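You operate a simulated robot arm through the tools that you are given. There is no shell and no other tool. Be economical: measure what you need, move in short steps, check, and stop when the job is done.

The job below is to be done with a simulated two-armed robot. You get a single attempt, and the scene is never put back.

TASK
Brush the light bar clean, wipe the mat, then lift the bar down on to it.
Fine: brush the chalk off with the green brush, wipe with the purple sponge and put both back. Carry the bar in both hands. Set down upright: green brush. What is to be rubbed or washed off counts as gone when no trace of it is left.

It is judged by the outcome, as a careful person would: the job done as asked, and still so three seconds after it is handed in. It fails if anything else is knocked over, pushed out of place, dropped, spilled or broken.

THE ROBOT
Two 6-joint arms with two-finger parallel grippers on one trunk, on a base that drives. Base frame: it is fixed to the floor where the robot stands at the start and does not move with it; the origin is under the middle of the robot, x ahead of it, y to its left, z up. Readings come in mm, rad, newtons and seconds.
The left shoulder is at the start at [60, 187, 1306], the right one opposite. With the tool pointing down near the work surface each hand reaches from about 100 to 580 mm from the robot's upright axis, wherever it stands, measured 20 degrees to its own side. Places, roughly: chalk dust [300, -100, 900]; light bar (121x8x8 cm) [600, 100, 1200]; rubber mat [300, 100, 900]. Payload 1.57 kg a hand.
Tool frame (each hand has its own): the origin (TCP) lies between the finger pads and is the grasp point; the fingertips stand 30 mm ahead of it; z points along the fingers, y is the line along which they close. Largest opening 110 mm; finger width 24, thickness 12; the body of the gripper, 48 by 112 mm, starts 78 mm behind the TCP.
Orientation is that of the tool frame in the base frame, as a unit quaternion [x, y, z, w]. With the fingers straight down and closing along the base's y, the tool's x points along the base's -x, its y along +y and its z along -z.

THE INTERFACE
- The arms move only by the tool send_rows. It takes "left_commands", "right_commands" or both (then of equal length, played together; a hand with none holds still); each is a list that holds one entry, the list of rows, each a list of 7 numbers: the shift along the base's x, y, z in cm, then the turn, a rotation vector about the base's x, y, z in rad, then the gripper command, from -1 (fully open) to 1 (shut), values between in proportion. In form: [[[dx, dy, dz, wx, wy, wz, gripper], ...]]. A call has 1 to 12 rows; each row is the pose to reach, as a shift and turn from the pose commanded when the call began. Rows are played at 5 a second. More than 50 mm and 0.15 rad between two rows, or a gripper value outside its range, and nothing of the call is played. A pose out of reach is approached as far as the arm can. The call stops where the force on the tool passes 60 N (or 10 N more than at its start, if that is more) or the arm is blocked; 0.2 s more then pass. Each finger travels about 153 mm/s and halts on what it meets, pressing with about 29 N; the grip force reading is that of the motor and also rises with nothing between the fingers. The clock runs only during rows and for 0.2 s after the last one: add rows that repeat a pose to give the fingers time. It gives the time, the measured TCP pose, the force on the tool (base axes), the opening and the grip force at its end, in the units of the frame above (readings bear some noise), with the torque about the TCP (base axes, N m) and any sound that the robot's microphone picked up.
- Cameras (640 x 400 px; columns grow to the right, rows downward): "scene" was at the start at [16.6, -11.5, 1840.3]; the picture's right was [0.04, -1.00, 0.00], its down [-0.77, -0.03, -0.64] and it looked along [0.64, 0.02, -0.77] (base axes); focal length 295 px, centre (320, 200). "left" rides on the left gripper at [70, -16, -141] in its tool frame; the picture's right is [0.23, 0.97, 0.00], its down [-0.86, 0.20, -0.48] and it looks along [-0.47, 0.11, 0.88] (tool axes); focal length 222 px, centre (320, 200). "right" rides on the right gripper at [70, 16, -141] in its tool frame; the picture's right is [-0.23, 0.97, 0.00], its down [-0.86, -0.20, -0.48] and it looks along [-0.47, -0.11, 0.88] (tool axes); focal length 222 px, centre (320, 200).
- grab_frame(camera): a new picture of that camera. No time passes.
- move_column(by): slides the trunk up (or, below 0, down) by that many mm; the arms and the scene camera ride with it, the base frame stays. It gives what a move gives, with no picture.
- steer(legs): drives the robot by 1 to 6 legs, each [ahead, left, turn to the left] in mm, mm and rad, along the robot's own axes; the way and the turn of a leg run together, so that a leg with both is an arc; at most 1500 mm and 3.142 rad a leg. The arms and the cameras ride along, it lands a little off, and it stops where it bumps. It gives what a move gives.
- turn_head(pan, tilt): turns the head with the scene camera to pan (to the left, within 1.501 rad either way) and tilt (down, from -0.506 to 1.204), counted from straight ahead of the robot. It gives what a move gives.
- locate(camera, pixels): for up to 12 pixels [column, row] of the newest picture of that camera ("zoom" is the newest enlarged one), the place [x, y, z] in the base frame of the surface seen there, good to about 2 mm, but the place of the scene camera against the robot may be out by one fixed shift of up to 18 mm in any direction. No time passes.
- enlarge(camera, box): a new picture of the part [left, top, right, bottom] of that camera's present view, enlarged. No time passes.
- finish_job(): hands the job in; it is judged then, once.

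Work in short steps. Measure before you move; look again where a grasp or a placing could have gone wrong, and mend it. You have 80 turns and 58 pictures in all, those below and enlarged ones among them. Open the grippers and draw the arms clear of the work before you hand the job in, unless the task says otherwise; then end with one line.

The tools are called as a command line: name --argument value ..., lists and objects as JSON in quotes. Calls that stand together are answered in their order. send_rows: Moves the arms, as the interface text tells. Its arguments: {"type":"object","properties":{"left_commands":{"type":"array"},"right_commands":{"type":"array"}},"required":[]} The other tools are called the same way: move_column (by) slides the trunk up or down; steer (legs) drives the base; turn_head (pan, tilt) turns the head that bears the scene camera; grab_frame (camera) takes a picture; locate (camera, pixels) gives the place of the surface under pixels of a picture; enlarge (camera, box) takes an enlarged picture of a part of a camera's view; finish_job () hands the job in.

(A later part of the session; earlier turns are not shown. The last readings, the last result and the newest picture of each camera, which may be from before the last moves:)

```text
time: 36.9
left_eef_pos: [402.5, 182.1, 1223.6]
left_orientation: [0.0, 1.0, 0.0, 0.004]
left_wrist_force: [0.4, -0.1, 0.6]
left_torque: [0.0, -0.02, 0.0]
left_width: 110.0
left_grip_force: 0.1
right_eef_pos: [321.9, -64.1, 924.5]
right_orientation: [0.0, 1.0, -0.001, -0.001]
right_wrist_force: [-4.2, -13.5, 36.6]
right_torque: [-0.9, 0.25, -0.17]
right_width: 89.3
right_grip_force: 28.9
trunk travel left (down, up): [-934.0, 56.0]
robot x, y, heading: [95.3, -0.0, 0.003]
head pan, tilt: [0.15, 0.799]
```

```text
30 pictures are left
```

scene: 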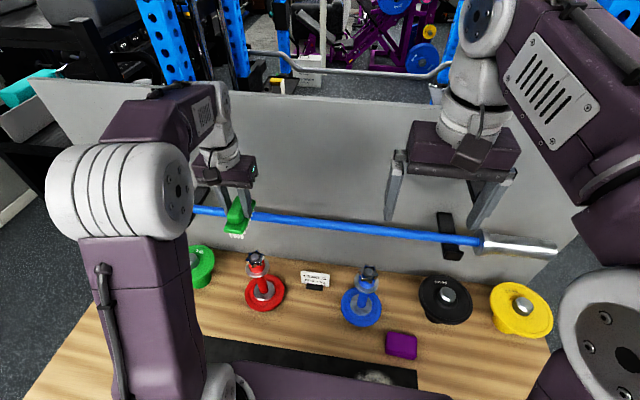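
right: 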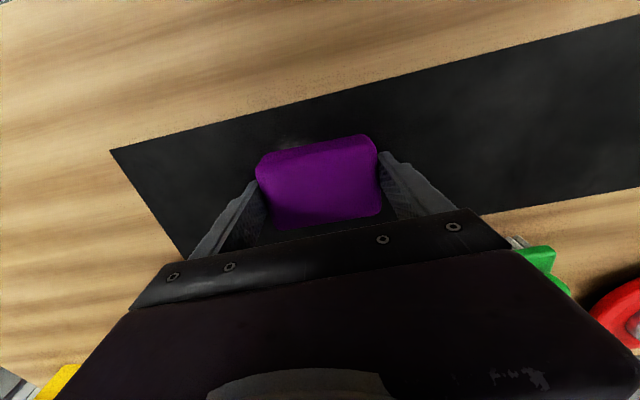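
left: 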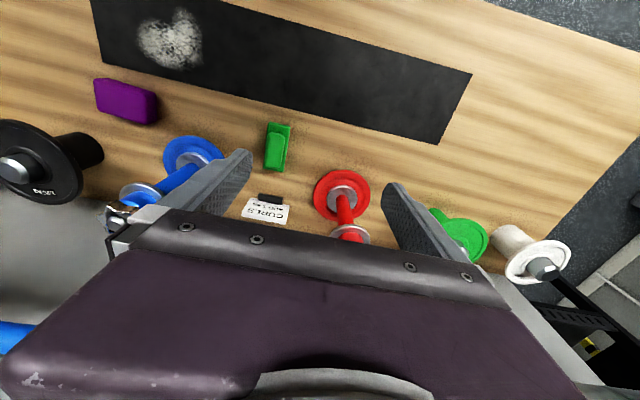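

Only a faint trace at (290,142) remains just ahead. I wipe two further lines toward the robot and go over the area again.

send_rows --right_commands '[[[-2, 0, 0, 0, 0, 0, 1], [-2, -3, 0, 0, 0, 0, 1], [-2, -6, 0, 0, 0, 0, 1], [-2, -9, 0, 0, 0, 0, 1], [-3.5, -9, 0, 0, 0, 0, 1], [-3.5, -6, 0, 0, 0, 0, 1], [-3.5, -3, 0, 0, 0, 0, 1], [-3.5, 0, 0, 0, 0, 0, 1], [0, 0, 0, 0, 0, 0, 1], [0, -4, 0, 0, 0, 0, 1], [0, -8.5, 0, 0, 0, 0, 1], [0.5, -10.5, 0, 0, 0, 0, 1]]]'

grab_frame --camera "right"

```text
time: 39.5
left_eef_pos: [404.7, 181.6, 1223.2]
left_orientation: [-0.001, 1.0, 0.0, 0.004]
left_wrist_force: [-0.3, 0.4, -0.2]
left_torque: [-0.01, 0.0, 0.0]
left_width: 109.9
left_grip_force: 0.0
right_eef_pos: [330.7, -165.8, 926.9]
right_orientation: [-0.002, 1.0, 0.001, 0.0]
right_wrist_force: [1.1, 0.4, -0.2]
right_torque: [-0.01, 0.02, -0.01]
right_width: 88.5
right_grip_force: 29.3
trunk travel left (down, up): [-934.0, 56.0]
robot x, y, heading: [101.1, -0.2, -0.003]
head pan, tilt: [0.15, 0.799]
```

```text
29 pictures are left
```

right: 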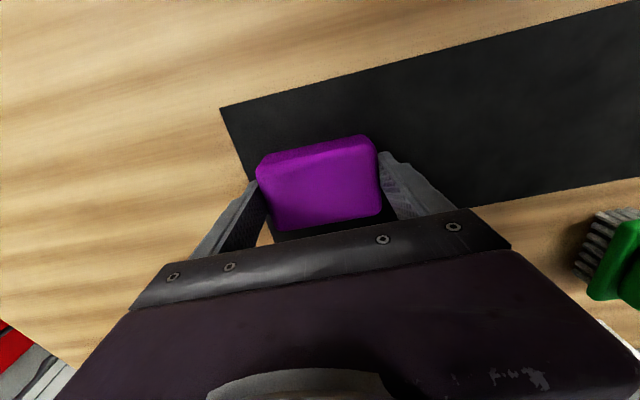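

Mat appears clean. I lift the sponge 12 cm and inspect the whole area.

send_rows --right_commands '[[[0, 0, 4, 0, 0, 0, 1], [3, 0, 8, 0, 0, 0, 1], [6, 0, 11, 0, 0, 0, 1], [9, -1, 14, 0, 0, 0, 1], [12, -2, 14, 0, 0, 0, 1]]]'

grab_frame --camera "right"

enlarge --camera "left" --box '[60, 0, 300, 150]'

```text
time: 40.7
left_eef_pos: [406.2, 182.9, 1223.6]
left_orientation: [0.0, 1.0, 0.0, 0.003]
left_wrist_force: [0.6, -0.1, 0.4]
left_torque: [0.01, 0.0, 0.02]
left_width: 110.1
left_grip_force: 0.0
right_eef_pos: [451.5, -188.5, 1068.9]
right_orientation: [-0.001, 1.0, 0.001, 0.0]
right_wrist_force: [0.4, -0.1, -0.5]
right_torque: [0.03, 0.04, -0.04]
right_width: 88.9
right_grip_force: 28.9
trunk travel left (down, up): [-934.0, 56.0]
robot x, y, heading: [98.1, -1.1, 0.002]
head pan, tilt: [0.15, 0.799]
```

```text
28 pictures are left
```

right: 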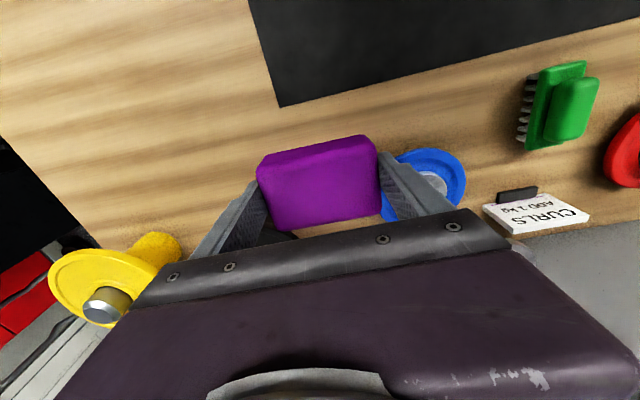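

```text
2.67 times, centred on (180, 75) of left
```

zoom: 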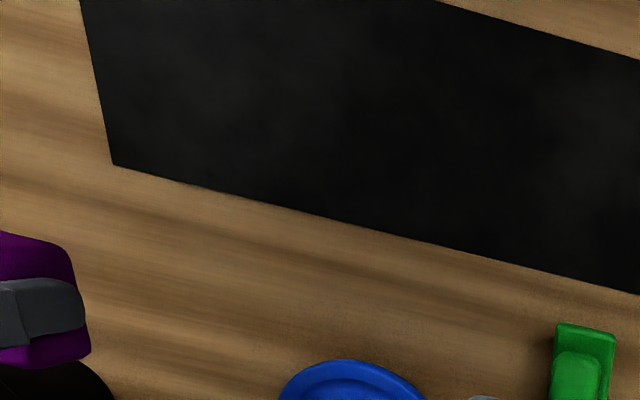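

Mat is clean. I set the sponge back at (456,−184).

send_rows --right_commands '[[[0.4, 0.4, -4, 0, 0, 0, 1], [0.4, 0.4, -8, 0, 0, 0, 1], [0.4, 0.4, -12, 0, 0, 0, 1], [0.4, 0.4, -13.6, 0, 0, 0, 1], [0.4, 0.4, -14.1, 0, 0, 0, 1], [0.4, 0.4, -14.1, 0, 0, 0, 1]]]'

```text
time: 42.1
left_eef_pos: [405.3, 183.1, 1223.4]
left_orientation: [0.0, 1.0, -0.001, 0.004]
left_wrist_force: [0.4, -0.7, 0.1]
left_torque: [-0.01, 0.04, -0.03]
left_width: 110.0
left_grip_force: 0.0
right_eef_pos: [455.3, -181.0, 926.2]
right_orientation: [-0.001, 1.0, 0.0, 0.001]
right_wrist_force: [0.2, 0.0, -0.8]
right_torque: [0.02, 0.02, -0.02]
right_width: 88.9
right_grip_force: 29.1
trunk travel left (down, up): [-934.0, 56.0]
robot x, y, heading: [101.7, -2.7, -0.002]
head pan, tilt: [0.15, 0.799]
```

send_rows --right_commands '[[[0, 0, -0.2, 0, 0, 0, 1], [0, 0, -0.4, 0, 0, 0, 1], [0, 0, -0.5, 0, 0, 0, 1], [0, 0, -0.5, 0, 0, 0, 1]]]'

```text
time: 43.1
left_eef_pos: [402.4, 183.6, 1224.7]
left_orientation: [0.0, 1.0, -0.002, 0.005]
left_wrist_force: [0.2, -0.5, 0.3]
left_torque: [0.01, -0.01, 0.02]
left_width: 110.3
left_grip_force: 0.1
right_eef_pos: [455.0, -180.2, 923.3]
right_orientation: [0.0, 1.0, 0.0, 0.003]
right_wrist_force: [5.0, -5.7, 42.8]
right_torque: [-0.25, -0.14, -0.2]
right_width: 89.0
right_grip_force: 29.0
trunk travel left (down, up): [-934.0, 56.0]
robot x, y, heading: [95.6, -0.9, -0.003]
head pan, tilt: [0.15, 0.799]
```

The sponge bears on the table. I ease up 2 mm, open and rise to a clear height.

send_rows --right_commands '[[[0, 0, 0.2, 0, 0, 0, 1], [0, 0, 0.2, 0, 0, 0, 0], [0, 0, 0.2, 0, 0, 0, -1], [0, 0, 0.2, 0, 0, 0, -1], [0, 0, 3, 0, 0, 0, -1], [0, 0, 7.5, 0, 0, 0, -1], [0, 0, 12, 0, 0, 0, -1], [-1, -1, 16.5, 0, 0, 0, -1], [-2, -2, 21, 0, 0, 0, -1], [-3, -3, 25.5, 0, 0, 0, -1], [-4, -4, 30, 0, 0, 0, -1]]]'

grab_frame --camera "right"

turn_head --pan 0 --tilt 0.6

grab_frame --camera "scene"

```text
time: 45.5
left_eef_pos: [404.2, 183.4, 1224.4]
left_orientation: [-0.001, 1.0, -0.001, 0.005]
left_wrist_force: [-1.1, 0.3, 0.1]
left_torque: [0.04, 0.0, 0.01]
left_width: 110.0
left_grip_force: 0.0
right_eef_pos: [411.3, -222.0, 1225.6]
right_orientation: [-0.001, 1.0, 0.0, 0.001]
right_wrist_force: [0.6, -0.3, 0.2]
right_torque: [0.0, -0.02, 0.0]
right_width: 109.7
right_grip_force: 0.0
trunk travel left (down, up): [-934.0, 56.0]
robot x, y, heading: [95.9, 2.1, 0.002]
head pan, tilt: [0.15, 0.799]
```

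```text
26 pictures are left
```

right: 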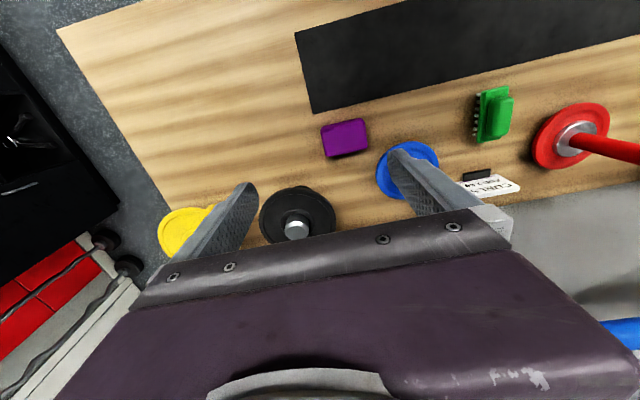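

```text
time: 46.2
left_eef_pos: [403.9, 183.1, 1224.2]
left_orientation: [0.0, 1.0, -0.001, 0.004]
left_wrist_force: [0.2, 0.1, 0.3]
left_torque: [0.02, -0.03, 0.02]
left_width: 109.9
left_grip_force: 0.1
right_eef_pos: [412.7, -221.3, 1224.6]
right_orientation: [-0.001, 1.0, 0.0, 0.001]
right_wrist_force: [0.4, 0.0, -1.0]
right_torque: [0.02, -0.03, -0.02]
right_width: 109.8
right_grip_force: 0.1
trunk travel left (down, up): [-934.0, 56.0]
robot x, y, heading: [98.8, 2.9, -0.001]
head pan, tilt: [0.0, 0.6]
```

```text
25 pictures are left
```

scene: 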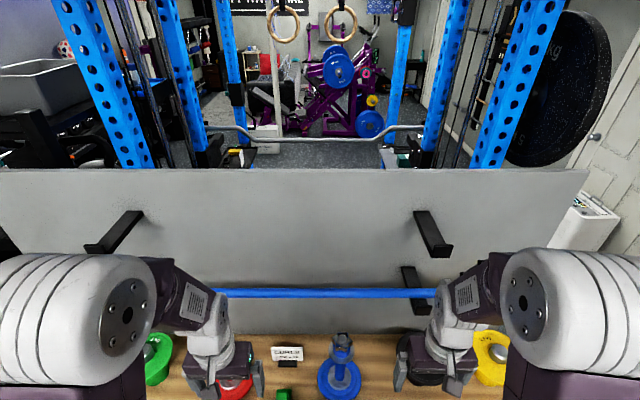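

Sponge and brush are back. The bar needs the grippers turned 90° (closing along x). I measure the lower hooks, upper hooks and bar ends before planning.

locate --camera "scene" --pixels '[[90, 247], [440, 253], [416, 268], [420, 284], [445, 310], [300, 293], [220, 293], [400, 293], [300, 250], [448, 318], [300, 175]]'

enlarge --camera "scene" --box '[380, 200, 500, 340]'

```text
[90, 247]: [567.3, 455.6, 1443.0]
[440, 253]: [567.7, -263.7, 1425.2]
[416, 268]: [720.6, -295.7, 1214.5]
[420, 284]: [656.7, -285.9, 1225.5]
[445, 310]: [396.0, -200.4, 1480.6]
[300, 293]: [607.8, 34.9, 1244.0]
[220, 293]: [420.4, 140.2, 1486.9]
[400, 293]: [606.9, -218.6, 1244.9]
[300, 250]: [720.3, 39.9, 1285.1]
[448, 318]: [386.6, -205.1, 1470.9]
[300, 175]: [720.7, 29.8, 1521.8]
```

```text
2.86 times, centred on (440, 270) of scene
```

zoom: 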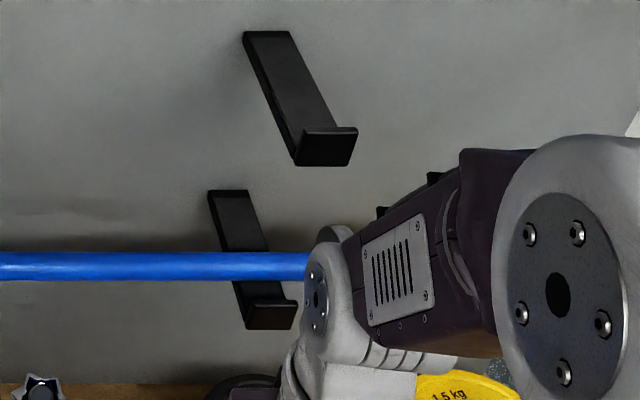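

I measure the lower hook's lip from the zoom.

locate --camera "zoom" --pixels '[[270, 302], [270, 318], [240, 290], [245, 235], [235, 200], [320, 150], [300, 120]]'

steer --legs '[[0, 105, 0]]'

```text
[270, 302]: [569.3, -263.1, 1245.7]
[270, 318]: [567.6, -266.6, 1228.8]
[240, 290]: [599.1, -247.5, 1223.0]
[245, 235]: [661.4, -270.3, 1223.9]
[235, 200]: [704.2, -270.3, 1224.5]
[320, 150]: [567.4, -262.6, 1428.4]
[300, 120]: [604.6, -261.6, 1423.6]
```

```text
time: 47.4
left_eef_pos: [405.4, 279.1, 1223.2]
left_orientation: [0.0, 1.0, 0.002, 0.004]
left_wrist_force: [0.6, -0.7, 0.4]
left_torque: [0.07, -0.01, 0.02]
left_width: 109.8
left_grip_force: 0.1
right_eef_pos: [414.1, -123.8, 1223.6]
right_orientation: [0.0, 1.0, 0.003, 0.001]
right_wrist_force: [0.6, -0.1, -0.2]
right_torque: [0.03, 0.03, 0.03]
right_width: 110.2
right_grip_force: 0.0
trunk travel left (down, up): [-934.0, 56.0]
robot x, y, heading: [96.7, 103.8, -0.002]
head pan, tilt: [0.0, 0.6]
```

Lip top ≈ z 1254, so lifting over ~56 mm clears it. Robot now at y≈104, centred on the bar. I raise both hands while turning them 90° (left −, right +).

send_rows --left_commands '[[[0, 0.3, 1.2, 0, 0, -0.143, -1], [0, 0.6, 2.4, 0, 0, -0.286, -1], [0, 0.9, 3.6, 0, 0, -0.429, -1], [0, 1.2, 4.8, 0, 0, -0.571, -1], [0, 1.5, 6, 0, 0, -0.714, -1], [0, 1.8, 7.2, 0, 0, -0.857, -1], [0, 2.1, 8.4, 0, 0, -1.0, -1], [0, 2.4, 9.6, 0, 0, -1.143, -1], [0, 2.7, 10.8, 0, 0, -1.286, -1], [0, 2.8, 12, 0, 0, -1.428, -1], [0, 2.8, 13, 0, 0, -1.571, -1]]]' --right_commands '[[[0, 0.3, 1.2, 0, 0, 0.143, -1], [0, 0.6, 2.4, 0, 0, 0.286, -1], [0, 0.9, 3.6, 0, 0, 0.429, -1], [0, 1.2, 4.8, 0, 0, 0.571, -1], [0, 1.5, 6, 0, 0, 0.714, -1], [0, 1.8, 7.2, 0, 0, 0.857, -1], [0, 2.1, 8.4, 0, 0, 1.0, -1], [0, 2.4, 9.6, 0, 0, 1.143, -1], [0, 2.7, 10.8, 0, 0, 1.286, -1], [0, 3, 12, 0, 0, 1.428, -1], [0, 3, 13, 0, 0, 1.571, -1]]]'

```text
time: 49.8
left_eef_pos: [404.7, 314.0, 1353.8]
left_orientation: [0.708, 0.706, -0.002, 0.001]
left_wrist_force: [0.8, 0.4, 1.9]
left_torque: [-0.01, 0.0, -0.01]
left_width: 110.2
left_grip_force: 0.1
right_eef_pos: [413.3, -88.3, 1355.4]
right_orientation: [0.708, -0.706, 0.0, -0.001]
right_wrist_force: [-1.0, 0.4, -0.6]
right_torque: [0.0, 0.0, -0.02]
right_width: 110.2
right_grip_force: 0.0
trunk travel left (down, up): [-934.0, 56.0]
robot x, y, heading: [101.6, 103.3, -0.003]
head pan, tilt: [0.0, 0.6]
```

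Both turned. I move both ahead over the bar at z≈1354 and look.

send_rows --left_commands '[[[4.5, 0, 0, 0, 0, 0, -1], [9, 0, 0, 0, 0, 0, -1], [13.5, 0, 0, 0, 0, 0, -1], [18, 0, 0, 0, 0, 0, -1], [21.1, 0, 0, 0, 0, 0, -1], [21.1, 0, 0, 0, 0, 0, -1]]]' --right_commands '[[[4.5, 0, 0, 0, 0, 0, -1], [9, 0, 0, 0, 0, 0, -1], [13.5, 0, 0, 0, 0, 0, -1], [18, 0, 0, 0, 0, 0, -1], [20.3, 0, 0, 0, 0, 0, -1], [20.3, 0, 0, 0, 0, 0, -1]]]'

grab_frame --camera "left"

grab_frame --camera "right"

```text
time: 51.2
left_eef_pos: [609.5, 315.2, 1352.7]
left_orientation: [0.707, 0.707, -0.002, 0.003]
left_wrist_force: [-0.8, -0.6, -0.7]
left_torque: [0.0, -0.03, 0.0]
left_width: 110.0
left_grip_force: 0.0
right_eef_pos: [618.4, -88.1, 1356.6]
right_orientation: [0.707, -0.707, -0.001, 0.0]
right_wrist_force: [-0.7, 0.1, 0.8]
right_torque: [-0.01, -0.06, 0.0]
right_width: 110.0
right_grip_force: 0.2
trunk travel left (down, up): [-934.0, 56.0]
robot x, y, heading: [99.8, 101.9, 0.003]
head pan, tilt: [0.0, 0.6]
```

```text
23 pictures are left
```

left: 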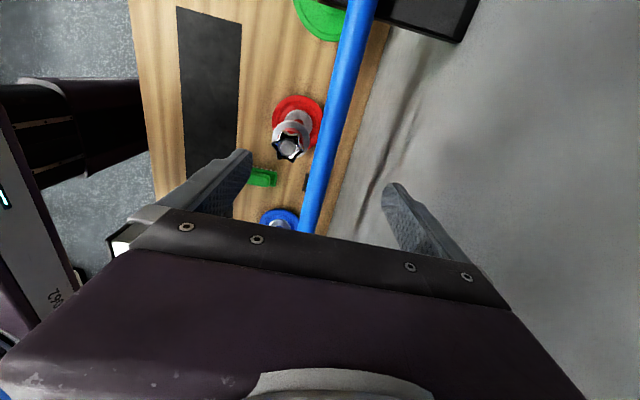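

```text
22 pictures are left
```

right: 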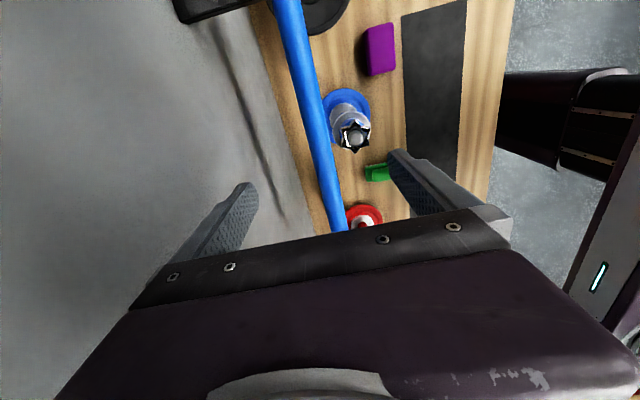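

The bar runs between the open fingers in both views. I locate it in each camera for centring, including its back side (panel side) for leftover chalk.

locate --camera "left" --pixels '[[333, 130], [326, 130], [342, 130], [318, 180], [310, 180], [326, 180], [308, 215], [358, 15]]'

locate --camera "right" --pixels '[[310, 110], [300, 110], [318, 110], [325, 180], [317, 180], [335, 180], [335, 215], [285, 15]]'

enlarge --camera "left" --box '[260, 80, 400, 240]'

enlarge --camera "right" --box '[240, 80, 380, 240]'

```text
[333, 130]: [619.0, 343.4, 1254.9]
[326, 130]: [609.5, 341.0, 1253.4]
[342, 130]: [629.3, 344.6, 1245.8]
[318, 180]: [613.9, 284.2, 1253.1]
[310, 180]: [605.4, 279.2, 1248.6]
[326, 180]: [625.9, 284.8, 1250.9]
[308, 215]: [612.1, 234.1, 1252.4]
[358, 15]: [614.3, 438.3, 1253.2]
```

```text
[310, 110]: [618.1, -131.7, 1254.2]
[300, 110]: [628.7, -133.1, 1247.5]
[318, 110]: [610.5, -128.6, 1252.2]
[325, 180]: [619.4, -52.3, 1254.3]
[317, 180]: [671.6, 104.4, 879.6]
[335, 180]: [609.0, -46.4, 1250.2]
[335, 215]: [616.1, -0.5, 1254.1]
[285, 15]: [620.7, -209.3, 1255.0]
```

```text
2.50 times, centred on (330, 160) of left
```

zoom: 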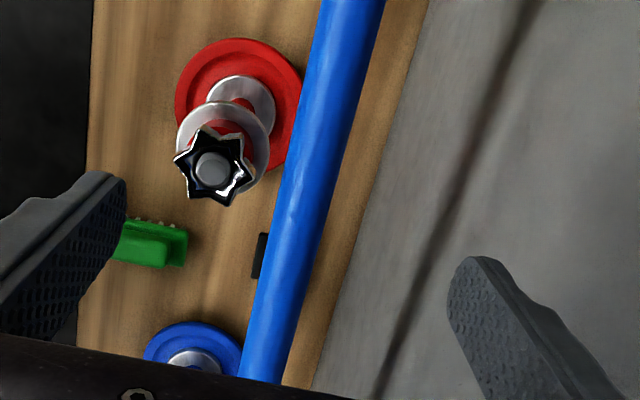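

```text
2.50 times, centred on (310, 160) of right
```

zoom: 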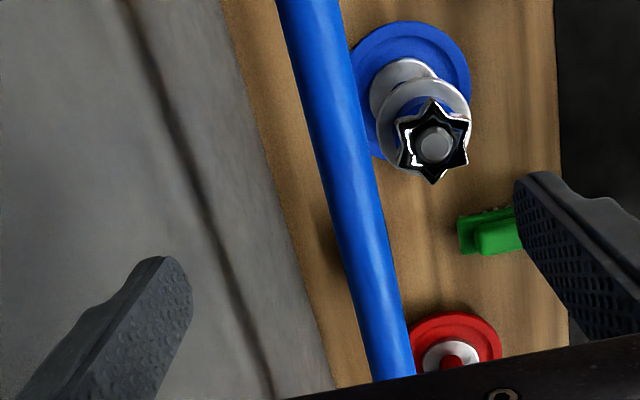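

Bar clean all round the top, centre x≈617, z≈1241. I lower both hands around it.

send_rows --left_commands '[[[0.4, -0.3, -3, 0, 0, 0, -1], [0.4, -0.3, -7, 0, 0, 0, -1], [0.4, -0.3, -10, 0, 0, 0, -1], [0.4, -0.3, -11.3, 0, 0, 0, -1], [0.4, -0.3, -11.3, 0, 0, 0, -1]]]' --right_commands '[[[0, 0, -3, 0, 0, 0, -1], [0, 0, -7, 0, 0, 0, -1], [0, 0, -10, 0, 0, 0, -1], [0, 0, -11.5, 0, 0, 0, -1], [0, 0, -11.5, 0, 0, 0, -1]]]'

```text
time: 52.4
left_eef_pos: [618.6, 310.7, 1239.1]
left_orientation: [0.707, 0.707, -0.003, 0.002]
left_wrist_force: [-1.1, 0.0, -0.3]
left_torque: [-0.01, 0.0, -0.02]
left_width: 109.9
left_grip_force: 0.1
right_eef_pos: [617.5, -89.1, 1238.9]
right_orientation: [-0.706, 0.708, 0.001, 0.001]
right_wrist_force: [0.0, 0.3, 0.5]
right_torque: [-0.01, 0.01, -0.03]
right_width: 110.1
right_grip_force: 0.0
trunk travel left (down, up): [-934.0, 56.0]
robot x, y, heading: [94.1, 102.7, 0.006]
head pan, tilt: [0.0, 0.6]
```

Both straddle the bar. Closing both.

send_rows --left_commands '[[[0, 0, 0, 0, 0, 0, 0], [0, 0, 0, 0, 0, 0, 1], [0, 0, 0, 0, 0, 0, 1], [0, 0, 0, 0, 0, 0, 1], [0, 0, 0, 0, 0, 0, 1], [0, 0, 0, 0, 0, 0, 1]]]' --right_commands '[[[0, 0, 0, 0, 0, 0, 0], [0, 0, 0, 0, 0, 0, 1], [0, 0, 0, 0, 0, 0, 1], [0, 0, 0, 0, 0, 0, 1], [0, 0, 0, 0, 0, 0, 1], [0, 0, 0, 0, 0, 0, 1]]]'

```text
time: 53.8
left_eef_pos: [618.3, 309.5, 1238.9]
left_orientation: [0.707, 0.707, -0.004, 0.002]
left_wrist_force: [-8.1, -0.3, 0.3]
left_torque: [0.34, 0.12, -0.6]
left_width: 24.9
left_grip_force: 29.3
right_eef_pos: [617.9, -89.0, 1239.2]
right_orientation: [0.707, -0.707, -0.001, 0.0]
right_wrist_force: [4.4, -1.3, -0.5]
right_torque: [0.39, -0.02, -0.68]
right_width: 24.6
right_grip_force: 29.0
trunk travel left (down, up): [-934.0, 56.0]
robot x, y, heading: [98.1, 102.1, -0.001]
head pan, tilt: [0.0, 0.6]
```

Both gripped (25 mm). I lift 6.5 cm together, slowly.

send_rows --left_commands '[[[0, 0, 0.4, 0, 0, 0, 1], [0, 0, 1, 0, 0, 0, 1], [0, 0, 1.8, 0, 0, 0, 1], [0, 0, 2.7, 0, 0, 0, 1], [0, 0, 3.6, 0, 0, 0, 1], [0, 0, 4.5, 0, 0, 0, 1], [0, 0, 5.4, 0, 0, 0, 1], [0, 0, 6.1, 0, 0, 0, 1], [0, 0, 6.5, 0, 0, 0, 1], [0, 0, 6.5, 0, 0, 0, 1]]]' --right_commands '[[[0, 0, 0.4, 0, 0, 0, 1], [0, 0, 1, 0, 0, 0, 1], [0, 0, 1.8, 0, 0, 0, 1], [0, 0, 2.7, 0, 0, 0, 1], [0, 0, 3.6, 0, 0, 0, 1], [0, 0, 4.5, 0, 0, 0, 1], [0, 0, 5.4, 0, 0, 0, 1], [0, 0, 6.1, 0, 0, 0, 1], [0, 0, 6.5, 0, 0, 0, 1], [0, 0, 6.5, 0, 0, 0, 1]]]'

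grab_frame --camera "scene"

```text
time: 56.0
left_eef_pos: [622.2, 311.3, 1303.8]
left_orientation: [0.707, 0.707, -0.003, -0.001]
left_wrist_force: [-2.3, -0.8, -13.1]
left_torque: [-0.15, 0.08, -0.28]
left_width: 24.7
left_grip_force: 29.1
right_eef_pos: [621.5, -86.8, 1302.9]
right_orientation: [-0.707, 0.707, 0.001, 0.0]
right_wrist_force: [2.9, 0.5, -9.5]
right_torque: [0.83, -0.02, -0.74]
right_width: 25.1
right_grip_force: 28.8
trunk travel left (down, up): [-934.0, 56.0]
robot x, y, heading: [99.3, 102.2, -0.006]
head pan, tilt: [0.0, 0.6]
```

```text
19 pictures are left
```

scene: 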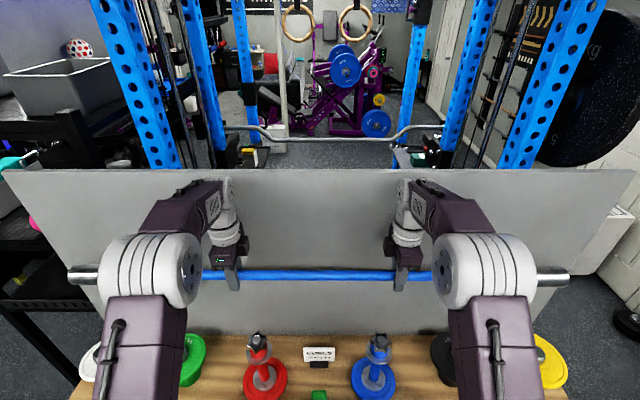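

Bar lifted, level (≈22 N total). I back the robot away 140 mm to clear the hooks.

steer --legs '[[-140, 0, 0]]'

```text
time: 57.4
left_eef_pos: [488.8, 307.7, 1301.6]
left_orientation: [0.71, 0.704, -0.006, -0.001]
left_wrist_force: [-2.9, -2.8, -15.4]
left_torque: [0.7, 0.08, -0.47]
left_width: 24.8
left_grip_force: 29.4
right_eef_pos: [483.7, -91.6, 1300.7]
right_orientation: [-0.704, 0.71, 0.003, -0.001]
right_wrist_force: [3.8, 3.1, -7.9]
right_torque: [0.8, 0.02, -0.68]
right_width: 24.9
right_grip_force: 28.6
trunk travel left (down, up): [-934.0, 56.0]
robot x, y, heading: [-40.9, 101.9, -0.009]
head pan, tilt: [0.0, 0.6]
```

Clear of the hooks. I draw both hands back to the mat's centre line x≈333, evening out the small yaw.

send_rows --left_commands '[[[-1, 0, 0, 0, 0, 0, 1], [-3, 0, 0, 0, 0, 0, 1], [-5, 0, 0, 0, 0, 0, 1], [-7, 0, 0, 0, 0, 0, 1], [-9, 0, 0, 0, 0, 0, 1], [-11, 0, 0, 0, 0, 0, 1], [-13, 0, 0, 0, 0, 0, 1], [-14.6, 0, 0, 0, 0, 0, 1], [-15.5, 0, 0, 0, 0, 0, 1], [-15.5, 0, 0, 0, 0, 0, 1]]]' --right_commands '[[[-1, 0, 0, 0, 0, 0, 1], [-3, 0, 0, 0, 0, 0, 1], [-5, 0, 0, 0, 0, 0, 1], [-7, 0, 0, 0, 0, 0, 1], [-9, 0, 0, 0, 0, 0, 1], [-11, 0, 0, 0, 0, 0, 1], [-13, 0, 0, 0, 0, 0, 1], [-14.4, 0, 0, 0, 0, 0, 1], [-15.2, 0, 0, 0, 0, 0, 1], [-15.2, 0, 0, 0, 0, 0, 1]]]'

turn_head --pan 0 --tilt 0.95

grab_frame --camera "scene"

grab_frame --camera "left"

```text
time: 59.5
left_eef_pos: [326.8, 308.0, 1304.8]
left_orientation: [0.709, 0.705, -0.003, 0.002]
left_wrist_force: [1.7, 15.4, -12.9]
left_torque: [0.35, -0.07, 0.49]
left_width: 24.8
left_grip_force: 29.4
right_eef_pos: [326.1, -90.3, 1300.2]
right_orientation: [-0.705, 0.709, 0.001, 0.0]
right_wrist_force: [-1.9, -15.6, -9.8]
right_torque: [0.53, 0.04, 0.36]
right_width: 24.8
right_grip_force: 28.8
trunk travel left (down, up): [-934.0, 56.0]
robot x, y, heading: [-41.3, 104.8, -0.006]
head pan, tilt: [0.0, 0.6]
```

```text
time: 60.4
left_eef_pos: [328.2, 307.6, 1303.5]
left_orientation: [0.71, 0.705, -0.004, 0.001]
left_wrist_force: [3.5, 21.7, -11.7]
left_torque: [0.13, 0.06, 0.59]
left_width: 25.0
left_grip_force: 29.2
right_eef_pos: [326.0, -92.2, 1302.1]
right_orientation: [-0.705, 0.709, 0.001, -0.001]
right_wrist_force: [-1.7, -21.5, -11.8]
right_torque: [0.01, -0.03, 0.44]
right_width: 25.0
right_grip_force: 29.3
trunk travel left (down, up): [-934.0, 56.0]
robot x, y, heading: [-38.3, 105.1, -0.002]
head pan, tilt: [0.0, 0.949]
```

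```text
18 pictures are left
```

scene: 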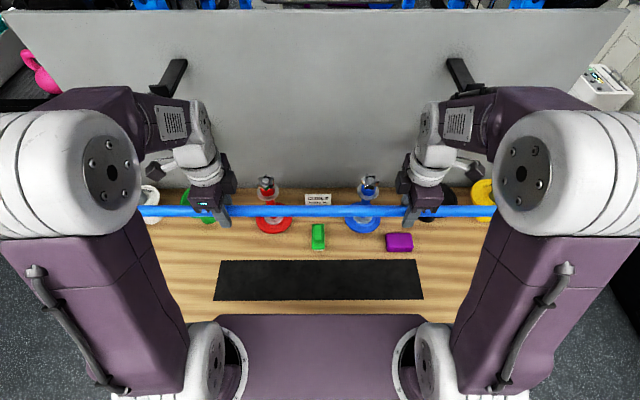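

```text
17 pictures are left
```

left: 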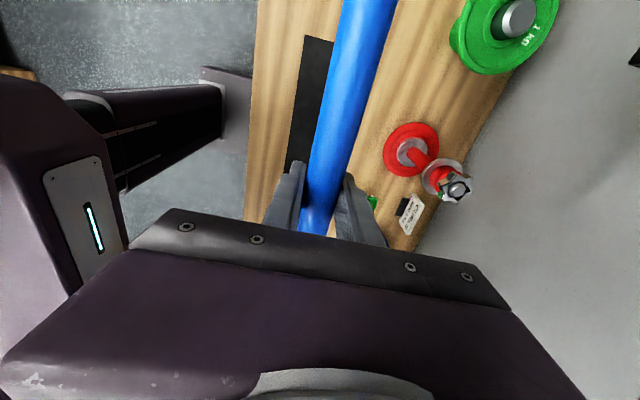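

Hands squeeze the bar lengthwise (±21 N in y); I relieve it by spreading ~2 mm each and shift +5 mm in x to the mat's centre.

send_rows --left_commands '[[[0.3, 0.1, 0, 0, 0, 0, 1], [0.5, 0.2, 0, 0, 0, 0, 1], [0.5, 0.2, 0, 0, 0, 0, 1]]]' --right_commands '[[[0.3, -0.1, 0, 0, 0, 0, 1], [0.6, -0.2, 0, 0, 0, 0, 1], [0.6, -0.2, 0, 0, 0, 0, 1]]]'

move_column --by -200

locate --camera "scene" --pixels '[[221, 263], [415, 262], [216, 299], [421, 297], [200, 210], [330, 211], [480, 211], [150, 211]]'

```text
time: 61.2
left_eef_pos: [333.3, 307.7, 1304.1]
left_orientation: [0.709, 0.706, -0.005, 0.003]
left_wrist_force: [3.0, -21.1, -10.4]
left_torque: [0.32, 0.07, 0.63]
left_width: 24.8
left_grip_force: 28.7
right_eef_pos: [332.3, -90.8, 1302.8]
right_orientation: [-0.704, 0.71, 0.003, 0.001]
right_wrist_force: [-2.7, 20.8, -11.1]
right_torque: [-0.21, -0.05, 0.69]
right_width: 24.8
right_grip_force: 28.9
trunk travel left (down, up): [-934.0, 56.0]
robot x, y, heading: [-44.6, 107.7, -0.007]
head pan, tilt: [0.0, 0.949]
```

```text
time: 63.4
left_eef_pos: [332.5, 309.9, 1103.2]
left_orientation: [0.71, 0.704, -0.005, 0.002]
left_wrist_force: [2.1, -20.3, -11.0]
left_torque: [-0.1, -0.02, 0.61]
left_width: 24.9
left_grip_force: 29.4
right_eef_pos: [333.2, -92.1, 1104.1]
right_orientation: [-0.705, 0.71, 0.001, 0.0]
right_wrist_force: [-2.4, 20.6, -11.2]
right_torque: [0.11, 0.02, 0.34]
right_width: 24.8
right_grip_force: 29.2
trunk travel left (down, up): [-734.0, 256.0]
robot x, y, heading: [-42.7, 104.1, -0.007]
head pan, tilt: [0.0, 0.949]
```

```text
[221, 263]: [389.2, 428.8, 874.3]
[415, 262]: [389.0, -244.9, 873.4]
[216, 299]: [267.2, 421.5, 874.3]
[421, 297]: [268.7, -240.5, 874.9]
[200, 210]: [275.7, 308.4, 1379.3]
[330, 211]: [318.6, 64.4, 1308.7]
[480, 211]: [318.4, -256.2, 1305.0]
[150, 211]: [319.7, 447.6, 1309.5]
```

Bar at x≈333 over the mat (mat x 265–400). Relieve half the tension and lower the column 160 more.

send_rows --left_commands '[[[0, -0.1, 0, 0, 0, 0, 1], [0, -0.1, 0, 0, 0, 0, 1]]]' --right_commands '[[[0, 0.1, 0, 0, 0, 0, 1], [0, 0.1, 0, 0, 0, 0, 1]]]'

move_column --by -155

turn_head --pan 0 --tilt 0.8

grab_frame --camera "scene"

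grab_frame --camera "left"

grab_frame --camera "right"

```text
time: 64.0
left_eef_pos: [333.7, 309.5, 1103.2]
left_orientation: [0.71, 0.704, -0.003, 0.001]
left_wrist_force: [3.5, -1.0, -11.8]
left_torque: [-0.32, 0.01, 0.91]
left_width: 25.1
left_grip_force: 28.8
right_eef_pos: [332.4, -91.5, 1102.3]
right_orientation: [-0.705, 0.71, 0.0, 0.0]
right_wrist_force: [-2.6, 1.2, -10.8]
right_torque: [0.57, 0.01, 0.26]
right_width: 24.9
right_grip_force: 28.5
trunk travel left (down, up): [-734.0, 256.0]
robot x, y, heading: [-40.1, 105.8, -0.002]
head pan, tilt: [0.0, 0.949]
```

```text
time: 65.7
left_eef_pos: [332.5, 308.8, 949.6]
left_orientation: [0.709, 0.705, -0.004, 0.001]
left_wrist_force: [2.9, 21.6, -10.9]
left_torque: [0.04, 0.02, 0.72]
left_width: 24.9
left_grip_force: 28.4
right_eef_pos: [332.2, -92.5, 947.9]
right_orientation: [-0.705, 0.709, 0.001, 0.0]
right_wrist_force: [-1.8, -20.6, -11.2]
right_torque: [-0.02, -0.06, 0.25]
right_width: 25.1
right_grip_force: 29.3
trunk travel left (down, up): [-579.0, 411.0]
robot x, y, heading: [-43.6, 107.4, -0.011]
head pan, tilt: [0.0, 0.949]
```

```text
time: 66.4
left_eef_pos: [331.9, 308.1, 949.7]
left_orientation: [0.709, 0.705, -0.004, 0.001]
left_wrist_force: [2.8, 21.9, -10.6]
left_torque: [0.11, 0.01, 0.64]
left_width: 25.0
left_grip_force: 28.6
right_eef_pos: [332.3, -92.5, 948.5]
right_orientation: [-0.706, 0.708, 0.0, -0.001]
right_wrist_force: [-1.9, -21.8, -11.1]
right_torque: [-0.07, 0.01, 0.27]
right_width: 24.8
right_grip_force: 28.9
trunk travel left (down, up): [-579.0, 411.0]
robot x, y, heading: [-45.6, 108.5, -0.011]
head pan, tilt: [0.0, 0.799]
```

```text
16 pictures are left
```

scene: 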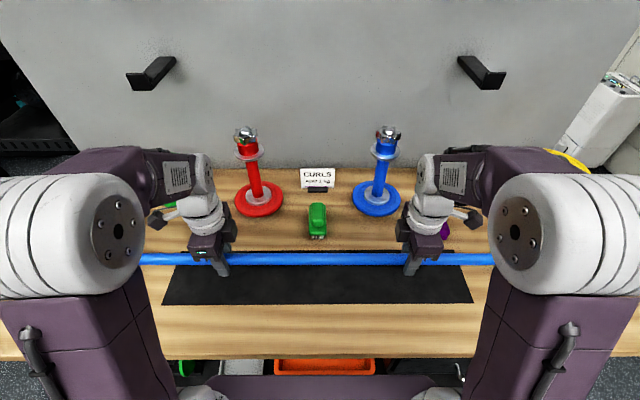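

```text
15 pictures are left
```

left: 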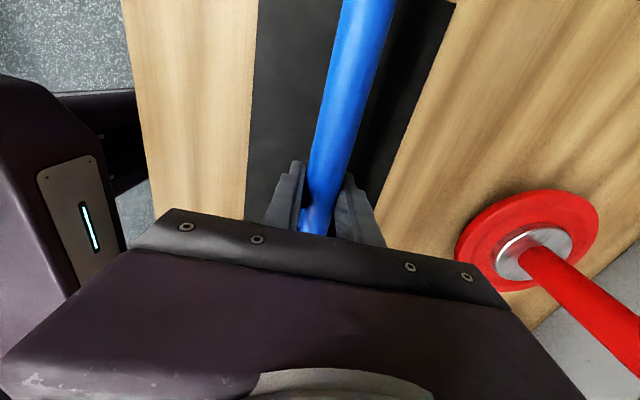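

```text
14 pictures are left
```

right: 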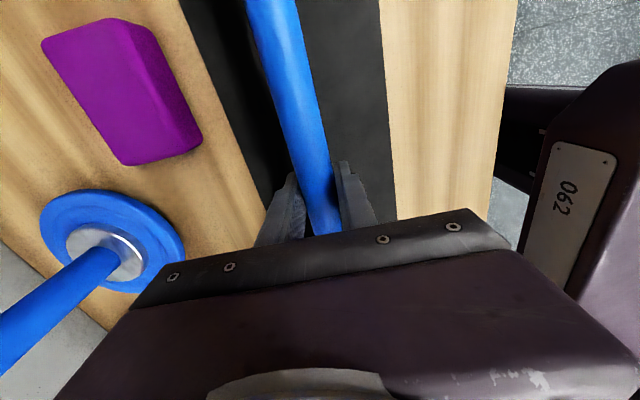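

Bar is parallel over the mat, 30 mm up. Lower the column 25 mm more and read forces.

move_column --by -25

```text
time: 67.2
left_eef_pos: [332.6, 309.2, 924.1]
left_orientation: [0.71, 0.704, -0.004, 0.001]
left_wrist_force: [2.3, 20.2, -10.2]
left_torque: [0.12, 0.01, 0.64]
left_width: 25.1
left_grip_force: 29.4
right_eef_pos: [331.2, -92.9, 922.6]
right_orientation: [-0.706, 0.709, 0.001, -0.001]
right_wrist_force: [-2.8, -20.6, -11.4]
right_torque: [-0.06, -0.04, 0.26]
right_width: 24.7
right_grip_force: 29.1
trunk travel left (down, up): [-554.0, 436.0]
robot x, y, heading: [-40.8, 103.4, -0.009]
head pan, tilt: [0.0, 0.799]
```

Still carried fully (−10/−11 N). I lower 6 mm by the arms in small steps, relieving the y tension.

send_rows --left_commands '[[[0, 0.1, -0.2, 0, 0, 0, 1], [0, 0.1, -0.4, 0, 0, 0, 1], [0, 0.1, -0.6, 0, 0, 0, 1], [0, 0.1, -0.6, 0, 0, 0, 1]]]' --right_commands '[[[0, -0.1, -0.2, 0, 0, 0, 1], [0, -0.1, -0.4, 0, 0, 0, 1], [0, -0.1, -0.6, 0, 0, 0, 1], [0, -0.1, -0.6, 0, 0, 0, 1]]]'

```text
time: 68.2
left_eef_pos: [333.1, 308.6, 917.5]
left_orientation: [0.71, 0.705, -0.005, 0.003]
left_wrist_force: [2.0, -19.4, -13.2]
left_torque: [-0.02, -0.07, 0.56]
left_width: 25.0
left_grip_force: 28.8
right_eef_pos: [330.9, -90.4, 916.3]
right_orientation: [-0.705, 0.709, 0.002, 0.0]
right_wrist_force: [-2.3, 18.7, -6.6]
right_torque: [0.33, 0.04, 0.3]
right_width: 24.3
right_grip_force: 29.2
trunk travel left (down, up): [-554.0, 436.0]
robot x, y, heading: [-45.3, 102.7, -0.009]
head pan, tilt: [0.0, 0.799]
```

Not resting yet (tips ~6 mm above the mat). Lower another 3 mm and read.

send_rows --left_commands '[[[0, -0.05, -0.15, 0, 0, 0, 1], [0, -0.05, -0.3, 0, 0, 0, 1], [0, -0.05, -0.3, 0, 0, 0, 1]]]' --right_commands '[[[0, 0.05, -0.15, 0, 0, 0, 1], [0, 0.05, -0.3, 0, 0, 0, 1], [0, 0.05, -0.3, 0, 0, 0, 1]]]'

turn_head --pan 0.9 --tilt 0.7

grab_frame --camera "scene"

```text
time: 69.0
left_eef_pos: [331.9, 312.5, 914.0]
left_orientation: [0.709, 0.705, -0.004, 0.001]
left_wrist_force: [2.1, -12.5, -20.8]
left_torque: [-0.02, 0.01, 0.65]
left_width: 24.9
left_grip_force: 28.9
right_eef_pos: [330.5, -90.6, 915.0]
right_orientation: [-0.705, 0.71, 0.0, -0.001]
right_wrist_force: [-2.4, 12.2, 16.4]
right_torque: [-0.3, -0.06, 0.23]
right_width: 24.7
right_grip_force: 28.8
trunk travel left (down, up): [-554.0, 436.0]
robot x, y, heading: [-40.1, 105.1, -0.012]
head pan, tilt: [0.0, 0.799]
```

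```text
time: 70.2
left_eef_pos: [332.3, 311.6, 915.5]
left_orientation: [0.71, 0.705, -0.005, 0.003]
left_wrist_force: [0.8, -2.7, -22.0]
left_torque: [-0.08, -0.07, 0.25]
left_width: 24.7
left_grip_force: 29.1
right_eef_pos: [330.4, -91.2, 914.0]
right_orientation: [-0.705, 0.71, -0.001, 0.0]
right_wrist_force: [-0.5, 2.4, 18.4]
right_torque: [0.0, -0.07, 0.14]
right_width: 24.5
right_grip_force: 29.7
trunk travel left (down, up): [-554.0, 436.0]
robot x, y, heading: [-42.5, 103.3, -0.008]
head pan, tilt: [0.901, 0.7]
```

```text
13 pictures are left
```

scene: 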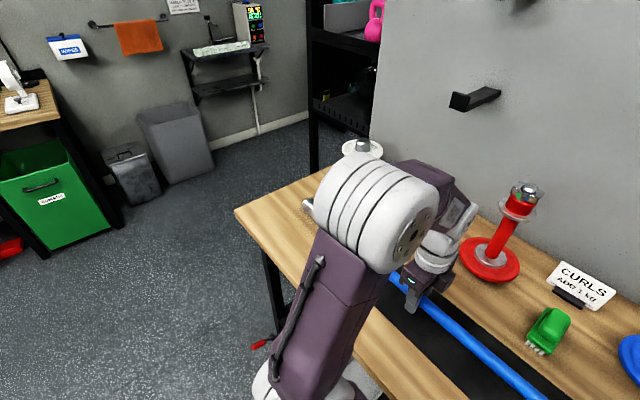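

The right end now bears on the table; the left still carries. I lower the left hand 3 mm more.

send_rows --left_commands '[[[0, 0, -0.15, 0, 0, 0, 1], [0, 0, -0.3, 0, 0, 0, 1], [0, 0, -0.3, 0, 0, 0, 1]]]' --right_commands '[[[0, 0, 0, 0, 0, 0, 1], [0, 0, 0, 0, 0, 0, 1], [0, 0, 0, 0, 0, 0, 1]]]'

```text
time: 71.0
left_eef_pos: [330.0, 311.3, 913.5]
left_orientation: [0.709, 0.705, -0.002, 0.003]
left_wrist_force: [-6.5, 9.1, 24.5]
left_torque: [0.7, 0.49, 0.41]
left_width: 24.3
left_grip_force: 28.4
right_eef_pos: [327.9, -92.1, 915.0]
right_orientation: [-0.705, 0.709, 0.0, 0.0]
right_wrist_force: [6.5, 0.2, -13.5]
right_torque: [0.48, 0.01, 0.04]
right_width: 24.9
right_grip_force: 29.1
trunk travel left (down, up): [-554.0, 436.0]
robot x, y, heading: [-43.1, 100.4, -0.002]
head pan, tilt: [0.901, 0.7]
```

Both are about bearing. I lower the right 1.5 mm to balance, then check.

send_rows --left_commands '[[[0, 0, 0, 0, 0, 0, 1], [0, 0, 0, 0, 0, 0, 1], [0, 0, 0, 0, 0, 0, 1]]]' --right_commands '[[[0, 0, -0.1, 0, 0, 0, 1], [0, 0, -0.2, 0, 0, 0, 1], [0, 0, -0.2, 0, 0, 0, 1]]]'

turn_head --pan -0.6 --tilt 0.6

grab_frame --camera "right"

```text
time: 71.8
left_eef_pos: [329.1, 310.3, 912.8]
left_orientation: [0.709, 0.705, -0.004, 0.005]
left_wrist_force: [-1.7, 10.5, 1.0]
left_torque: [-0.5, -0.22, 0.45]
left_width: 25.0
left_grip_force: 29.2
right_eef_pos: [328.7, -91.3, 912.5]
right_orientation: [-0.705, 0.709, -0.001, 0.001]
right_wrist_force: [-4.0, -5.1, 24.6]
right_torque: [-0.07, 0.01, 0.5]
right_width: 25.0
right_grip_force: 29.5
trunk travel left (down, up): [-554.0, 436.0]
robot x, y, heading: [-42.1, 108.1, -0.007]
head pan, tilt: [0.901, 0.7]
```

```text
time: 73.3
left_eef_pos: [328.8, 311.0, 912.9]
left_orientation: [0.709, 0.705, -0.003, 0.003]
left_wrist_force: [-0.6, 8.0, -10.3]
left_torque: [-0.27, -0.01, 0.24]
left_width: 25.1
left_grip_force: 28.2
right_eef_pos: [328.1, -91.5, 912.1]
right_orientation: [-0.705, 0.709, -0.001, 0.0]
right_wrist_force: [-8.1, -8.3, 22.4]
right_torque: [-0.13, 0.01, 0.26]
right_width: 24.7
right_grip_force: 29.2
trunk travel left (down, up): [-554.0, 436.0]
robot x, y, heading: [-42.3, 104.6, -0.008]
head pan, tilt: [-0.6, 0.6]
```

```text
12 pictures are left
```

right: 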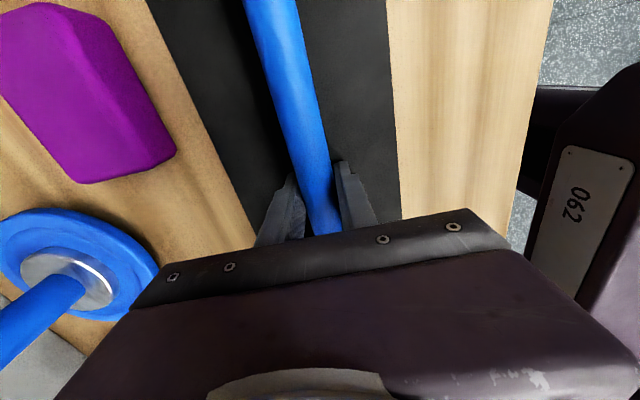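

Weight is off the hands. I open both gradually to ~55 mm (bar still caged) and check that it stays put.

send_rows --left_commands '[[[0, 0, 0, 0, 0, 0, 0.5], [0, 0, 0, 0, 0, 0, 0.4], [0, 0, 0, 0, 0, 0, 0.3], [0, 0, 0, 0, 0, 0, 0.1], [0, 0, 0, 0, 0, 0, 0], [0, 0, 0, 0, 0, 0, 0]]]' --right_commands '[[[0, 0, 0, 0, 0, 0, 0.5], [0, 0, 0, 0, 0, 0, 0.4], [0, 0, 0, 0, 0, 0, 0.3], [0, 0, 0, 0, 0, 0, 0.1], [0, 0, 0, 0, 0, 0, 0], [0, 0, 0, 0, 0, 0, 0]]]'

grab_frame --camera "right"

locate --camera "right" --pixels '[[290, 80], [310, 160], [355, 80]]'

```text
time: 74.8
left_eef_pos: [332.5, 309.6, 913.3]
left_orientation: [0.709, 0.705, -0.003, 0.002]
left_wrist_force: [-0.6, -0.5, 0.2]
left_torque: [0.0, 0.02, 0.01]
left_width: 54.9
left_grip_force: 0.0
right_eef_pos: [329.5, -92.1, 911.6]
right_orientation: [-0.704, 0.71, 0.0, 0.001]
right_wrist_force: [-0.5, 1.3, 0.2]
right_torque: [0.0, 0.01, 0.02]
right_width: 55.0
right_grip_force: 0.1
trunk travel left (down, up): [-554.0, 436.0]
robot x, y, heading: [-48.3, 100.7, -0.006]
head pan, tilt: [-0.6, 0.6]
```

```text
11 pictures are left
```

right: 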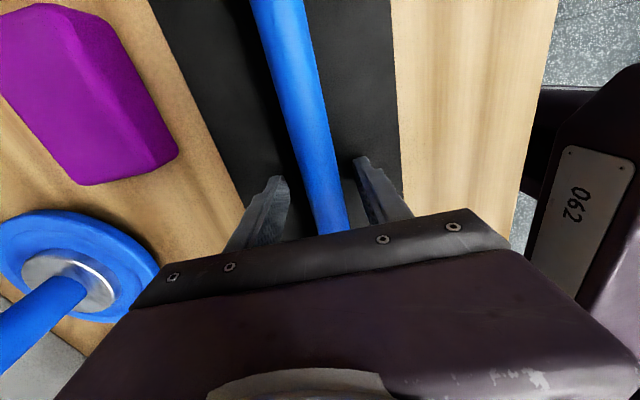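

```text
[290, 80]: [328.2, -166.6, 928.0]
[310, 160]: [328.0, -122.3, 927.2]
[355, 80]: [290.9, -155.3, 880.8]
```

The bar rests at x≈328, top z 928, hands force-free. I open wider and raise the hands straight up with the arms.

send_rows --left_commands '[[[0, 0, 0, 0, 0, 0, -0.4], [0, 0, 0, 0, 0, 0, -0.6], [0, 0, 0, 0, 0, 0, -0.6], [0, 0, 2, 0, 0, 0, -0.6], [0, 0, 5, 0, 0, 0, -0.6], [0, 0, 9, 0, 0, 0, -0.6], [0, 0, 13, 0, 0, 0, -0.6], [0, 0, 17, 0, 0, 0, -0.6], [0, 0, 21, 0, 0, 0, -0.6]]]' --right_commands '[[[0, 0, 0, 0, 0, 0, -0.4], [0, 0, 0, 0, 0, 0, -0.6], [0, 0, 0, 0, 0, 0, -0.6], [0, 0, 2, 0, 0, 0, -0.6], [0, 0, 5, 0, 0, 0, -0.6], [0, 0, 9, 0, 0, 0, -0.6], [0, 0, 13, 0, 0, 0, -0.6], [0, 0, 17, 0, 0, 0, -0.6], [0, 0, 21, 0, 0, 0, -0.6]]]'

move_column --by 300

turn_head --pan 0 --tilt 0.85

grab_frame --camera "scene"

grab_frame --camera "left"

grab_frame --camera "right"

```text
time: 76.8
left_eef_pos: [334.3, 309.7, 1124.5]
left_orientation: [0.709, 0.705, -0.002, 0.002]
left_wrist_force: [0.1, -0.7, 0.4]
left_torque: [-0.04, 0.01, 0.01]
left_width: 88.2
left_grip_force: 0.1
right_eef_pos: [329.8, -94.4, 1122.1]
right_orientation: [-0.705, 0.709, 0.001, 0.0]
right_wrist_force: [-0.4, -1.0, 0.5]
right_torque: [0.02, -0.03, 0.01]
right_width: 88.1
right_grip_force: 0.0
trunk travel left (down, up): [-554.0, 436.0]
robot x, y, heading: [-40.8, 104.4, -0.004]
head pan, tilt: [-0.6, 0.6]
```

```text
time: 79.8
left_eef_pos: [333.9, 309.8, 1424.7]
left_orientation: [0.709, 0.705, -0.003, 0.002]
left_wrist_force: [0.0, -1.2, 0.8]
left_torque: [-0.01, -0.02, -0.01]
left_width: 87.7
left_grip_force: 0.1
right_eef_pos: [329.9, -93.7, 1420.5]
right_orientation: [-0.705, 0.71, 0.0, 0.0]
right_wrist_force: [0.6, -0.1, 0.5]
right_torque: [0.05, -0.02, -0.02]
right_width: 88.2
right_grip_force: 0.2
trunk travel left (down, up): [-854.0, 136.0]
robot x, y, heading: [-41.9, 102.6, -0.009]
head pan, tilt: [-0.6, 0.6]
```

```text
time: 80.8
left_eef_pos: [333.4, 310.2, 1423.5]
left_orientation: [0.709, 0.705, -0.002, 0.001]
left_wrist_force: [-0.3, -0.1, 0.8]
left_torque: [0.02, 0.01, 0.01]
left_width: 87.9
left_grip_force: 0.1
right_eef_pos: [330.2, -94.5, 1420.8]
right_orientation: [-0.705, 0.709, 0.001, 0.0]
right_wrist_force: [0.9, -0.4, 0.2]
right_torque: [0.01, 0.01, -0.02]
right_width: 88.1
right_grip_force: 0.1
trunk travel left (down, up): [-854.0, 136.0]
robot x, y, heading: [-40.9, 104.2, -0.003]
head pan, tilt: [0.0, 0.85]
```

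```text
10 pictures are left
```

scene: 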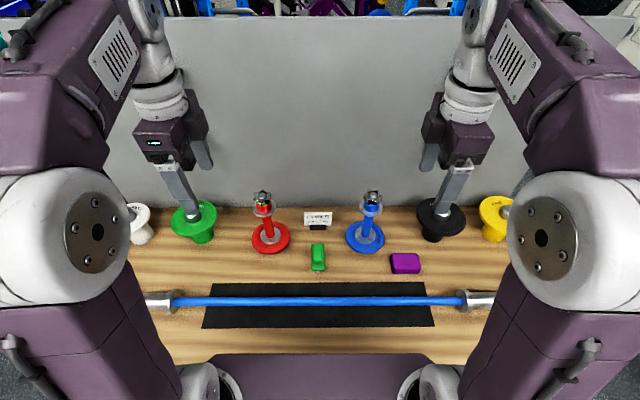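

```text
9 pictures are left
```

left: 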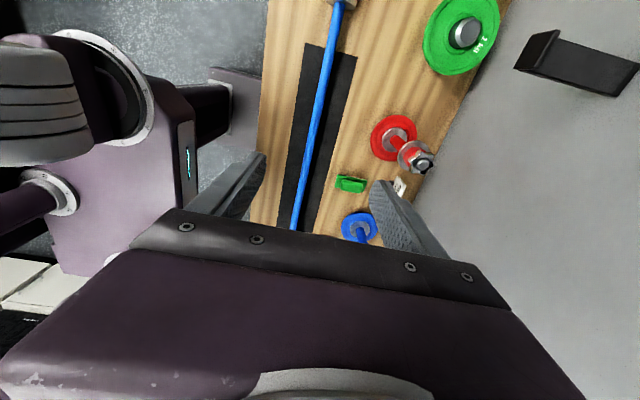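

```text
8 pictures are left
```

right: 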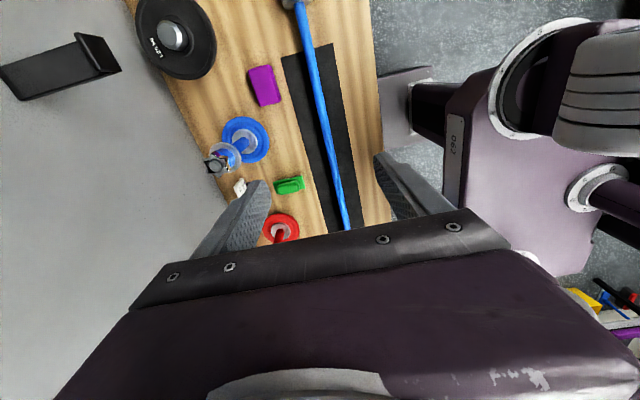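

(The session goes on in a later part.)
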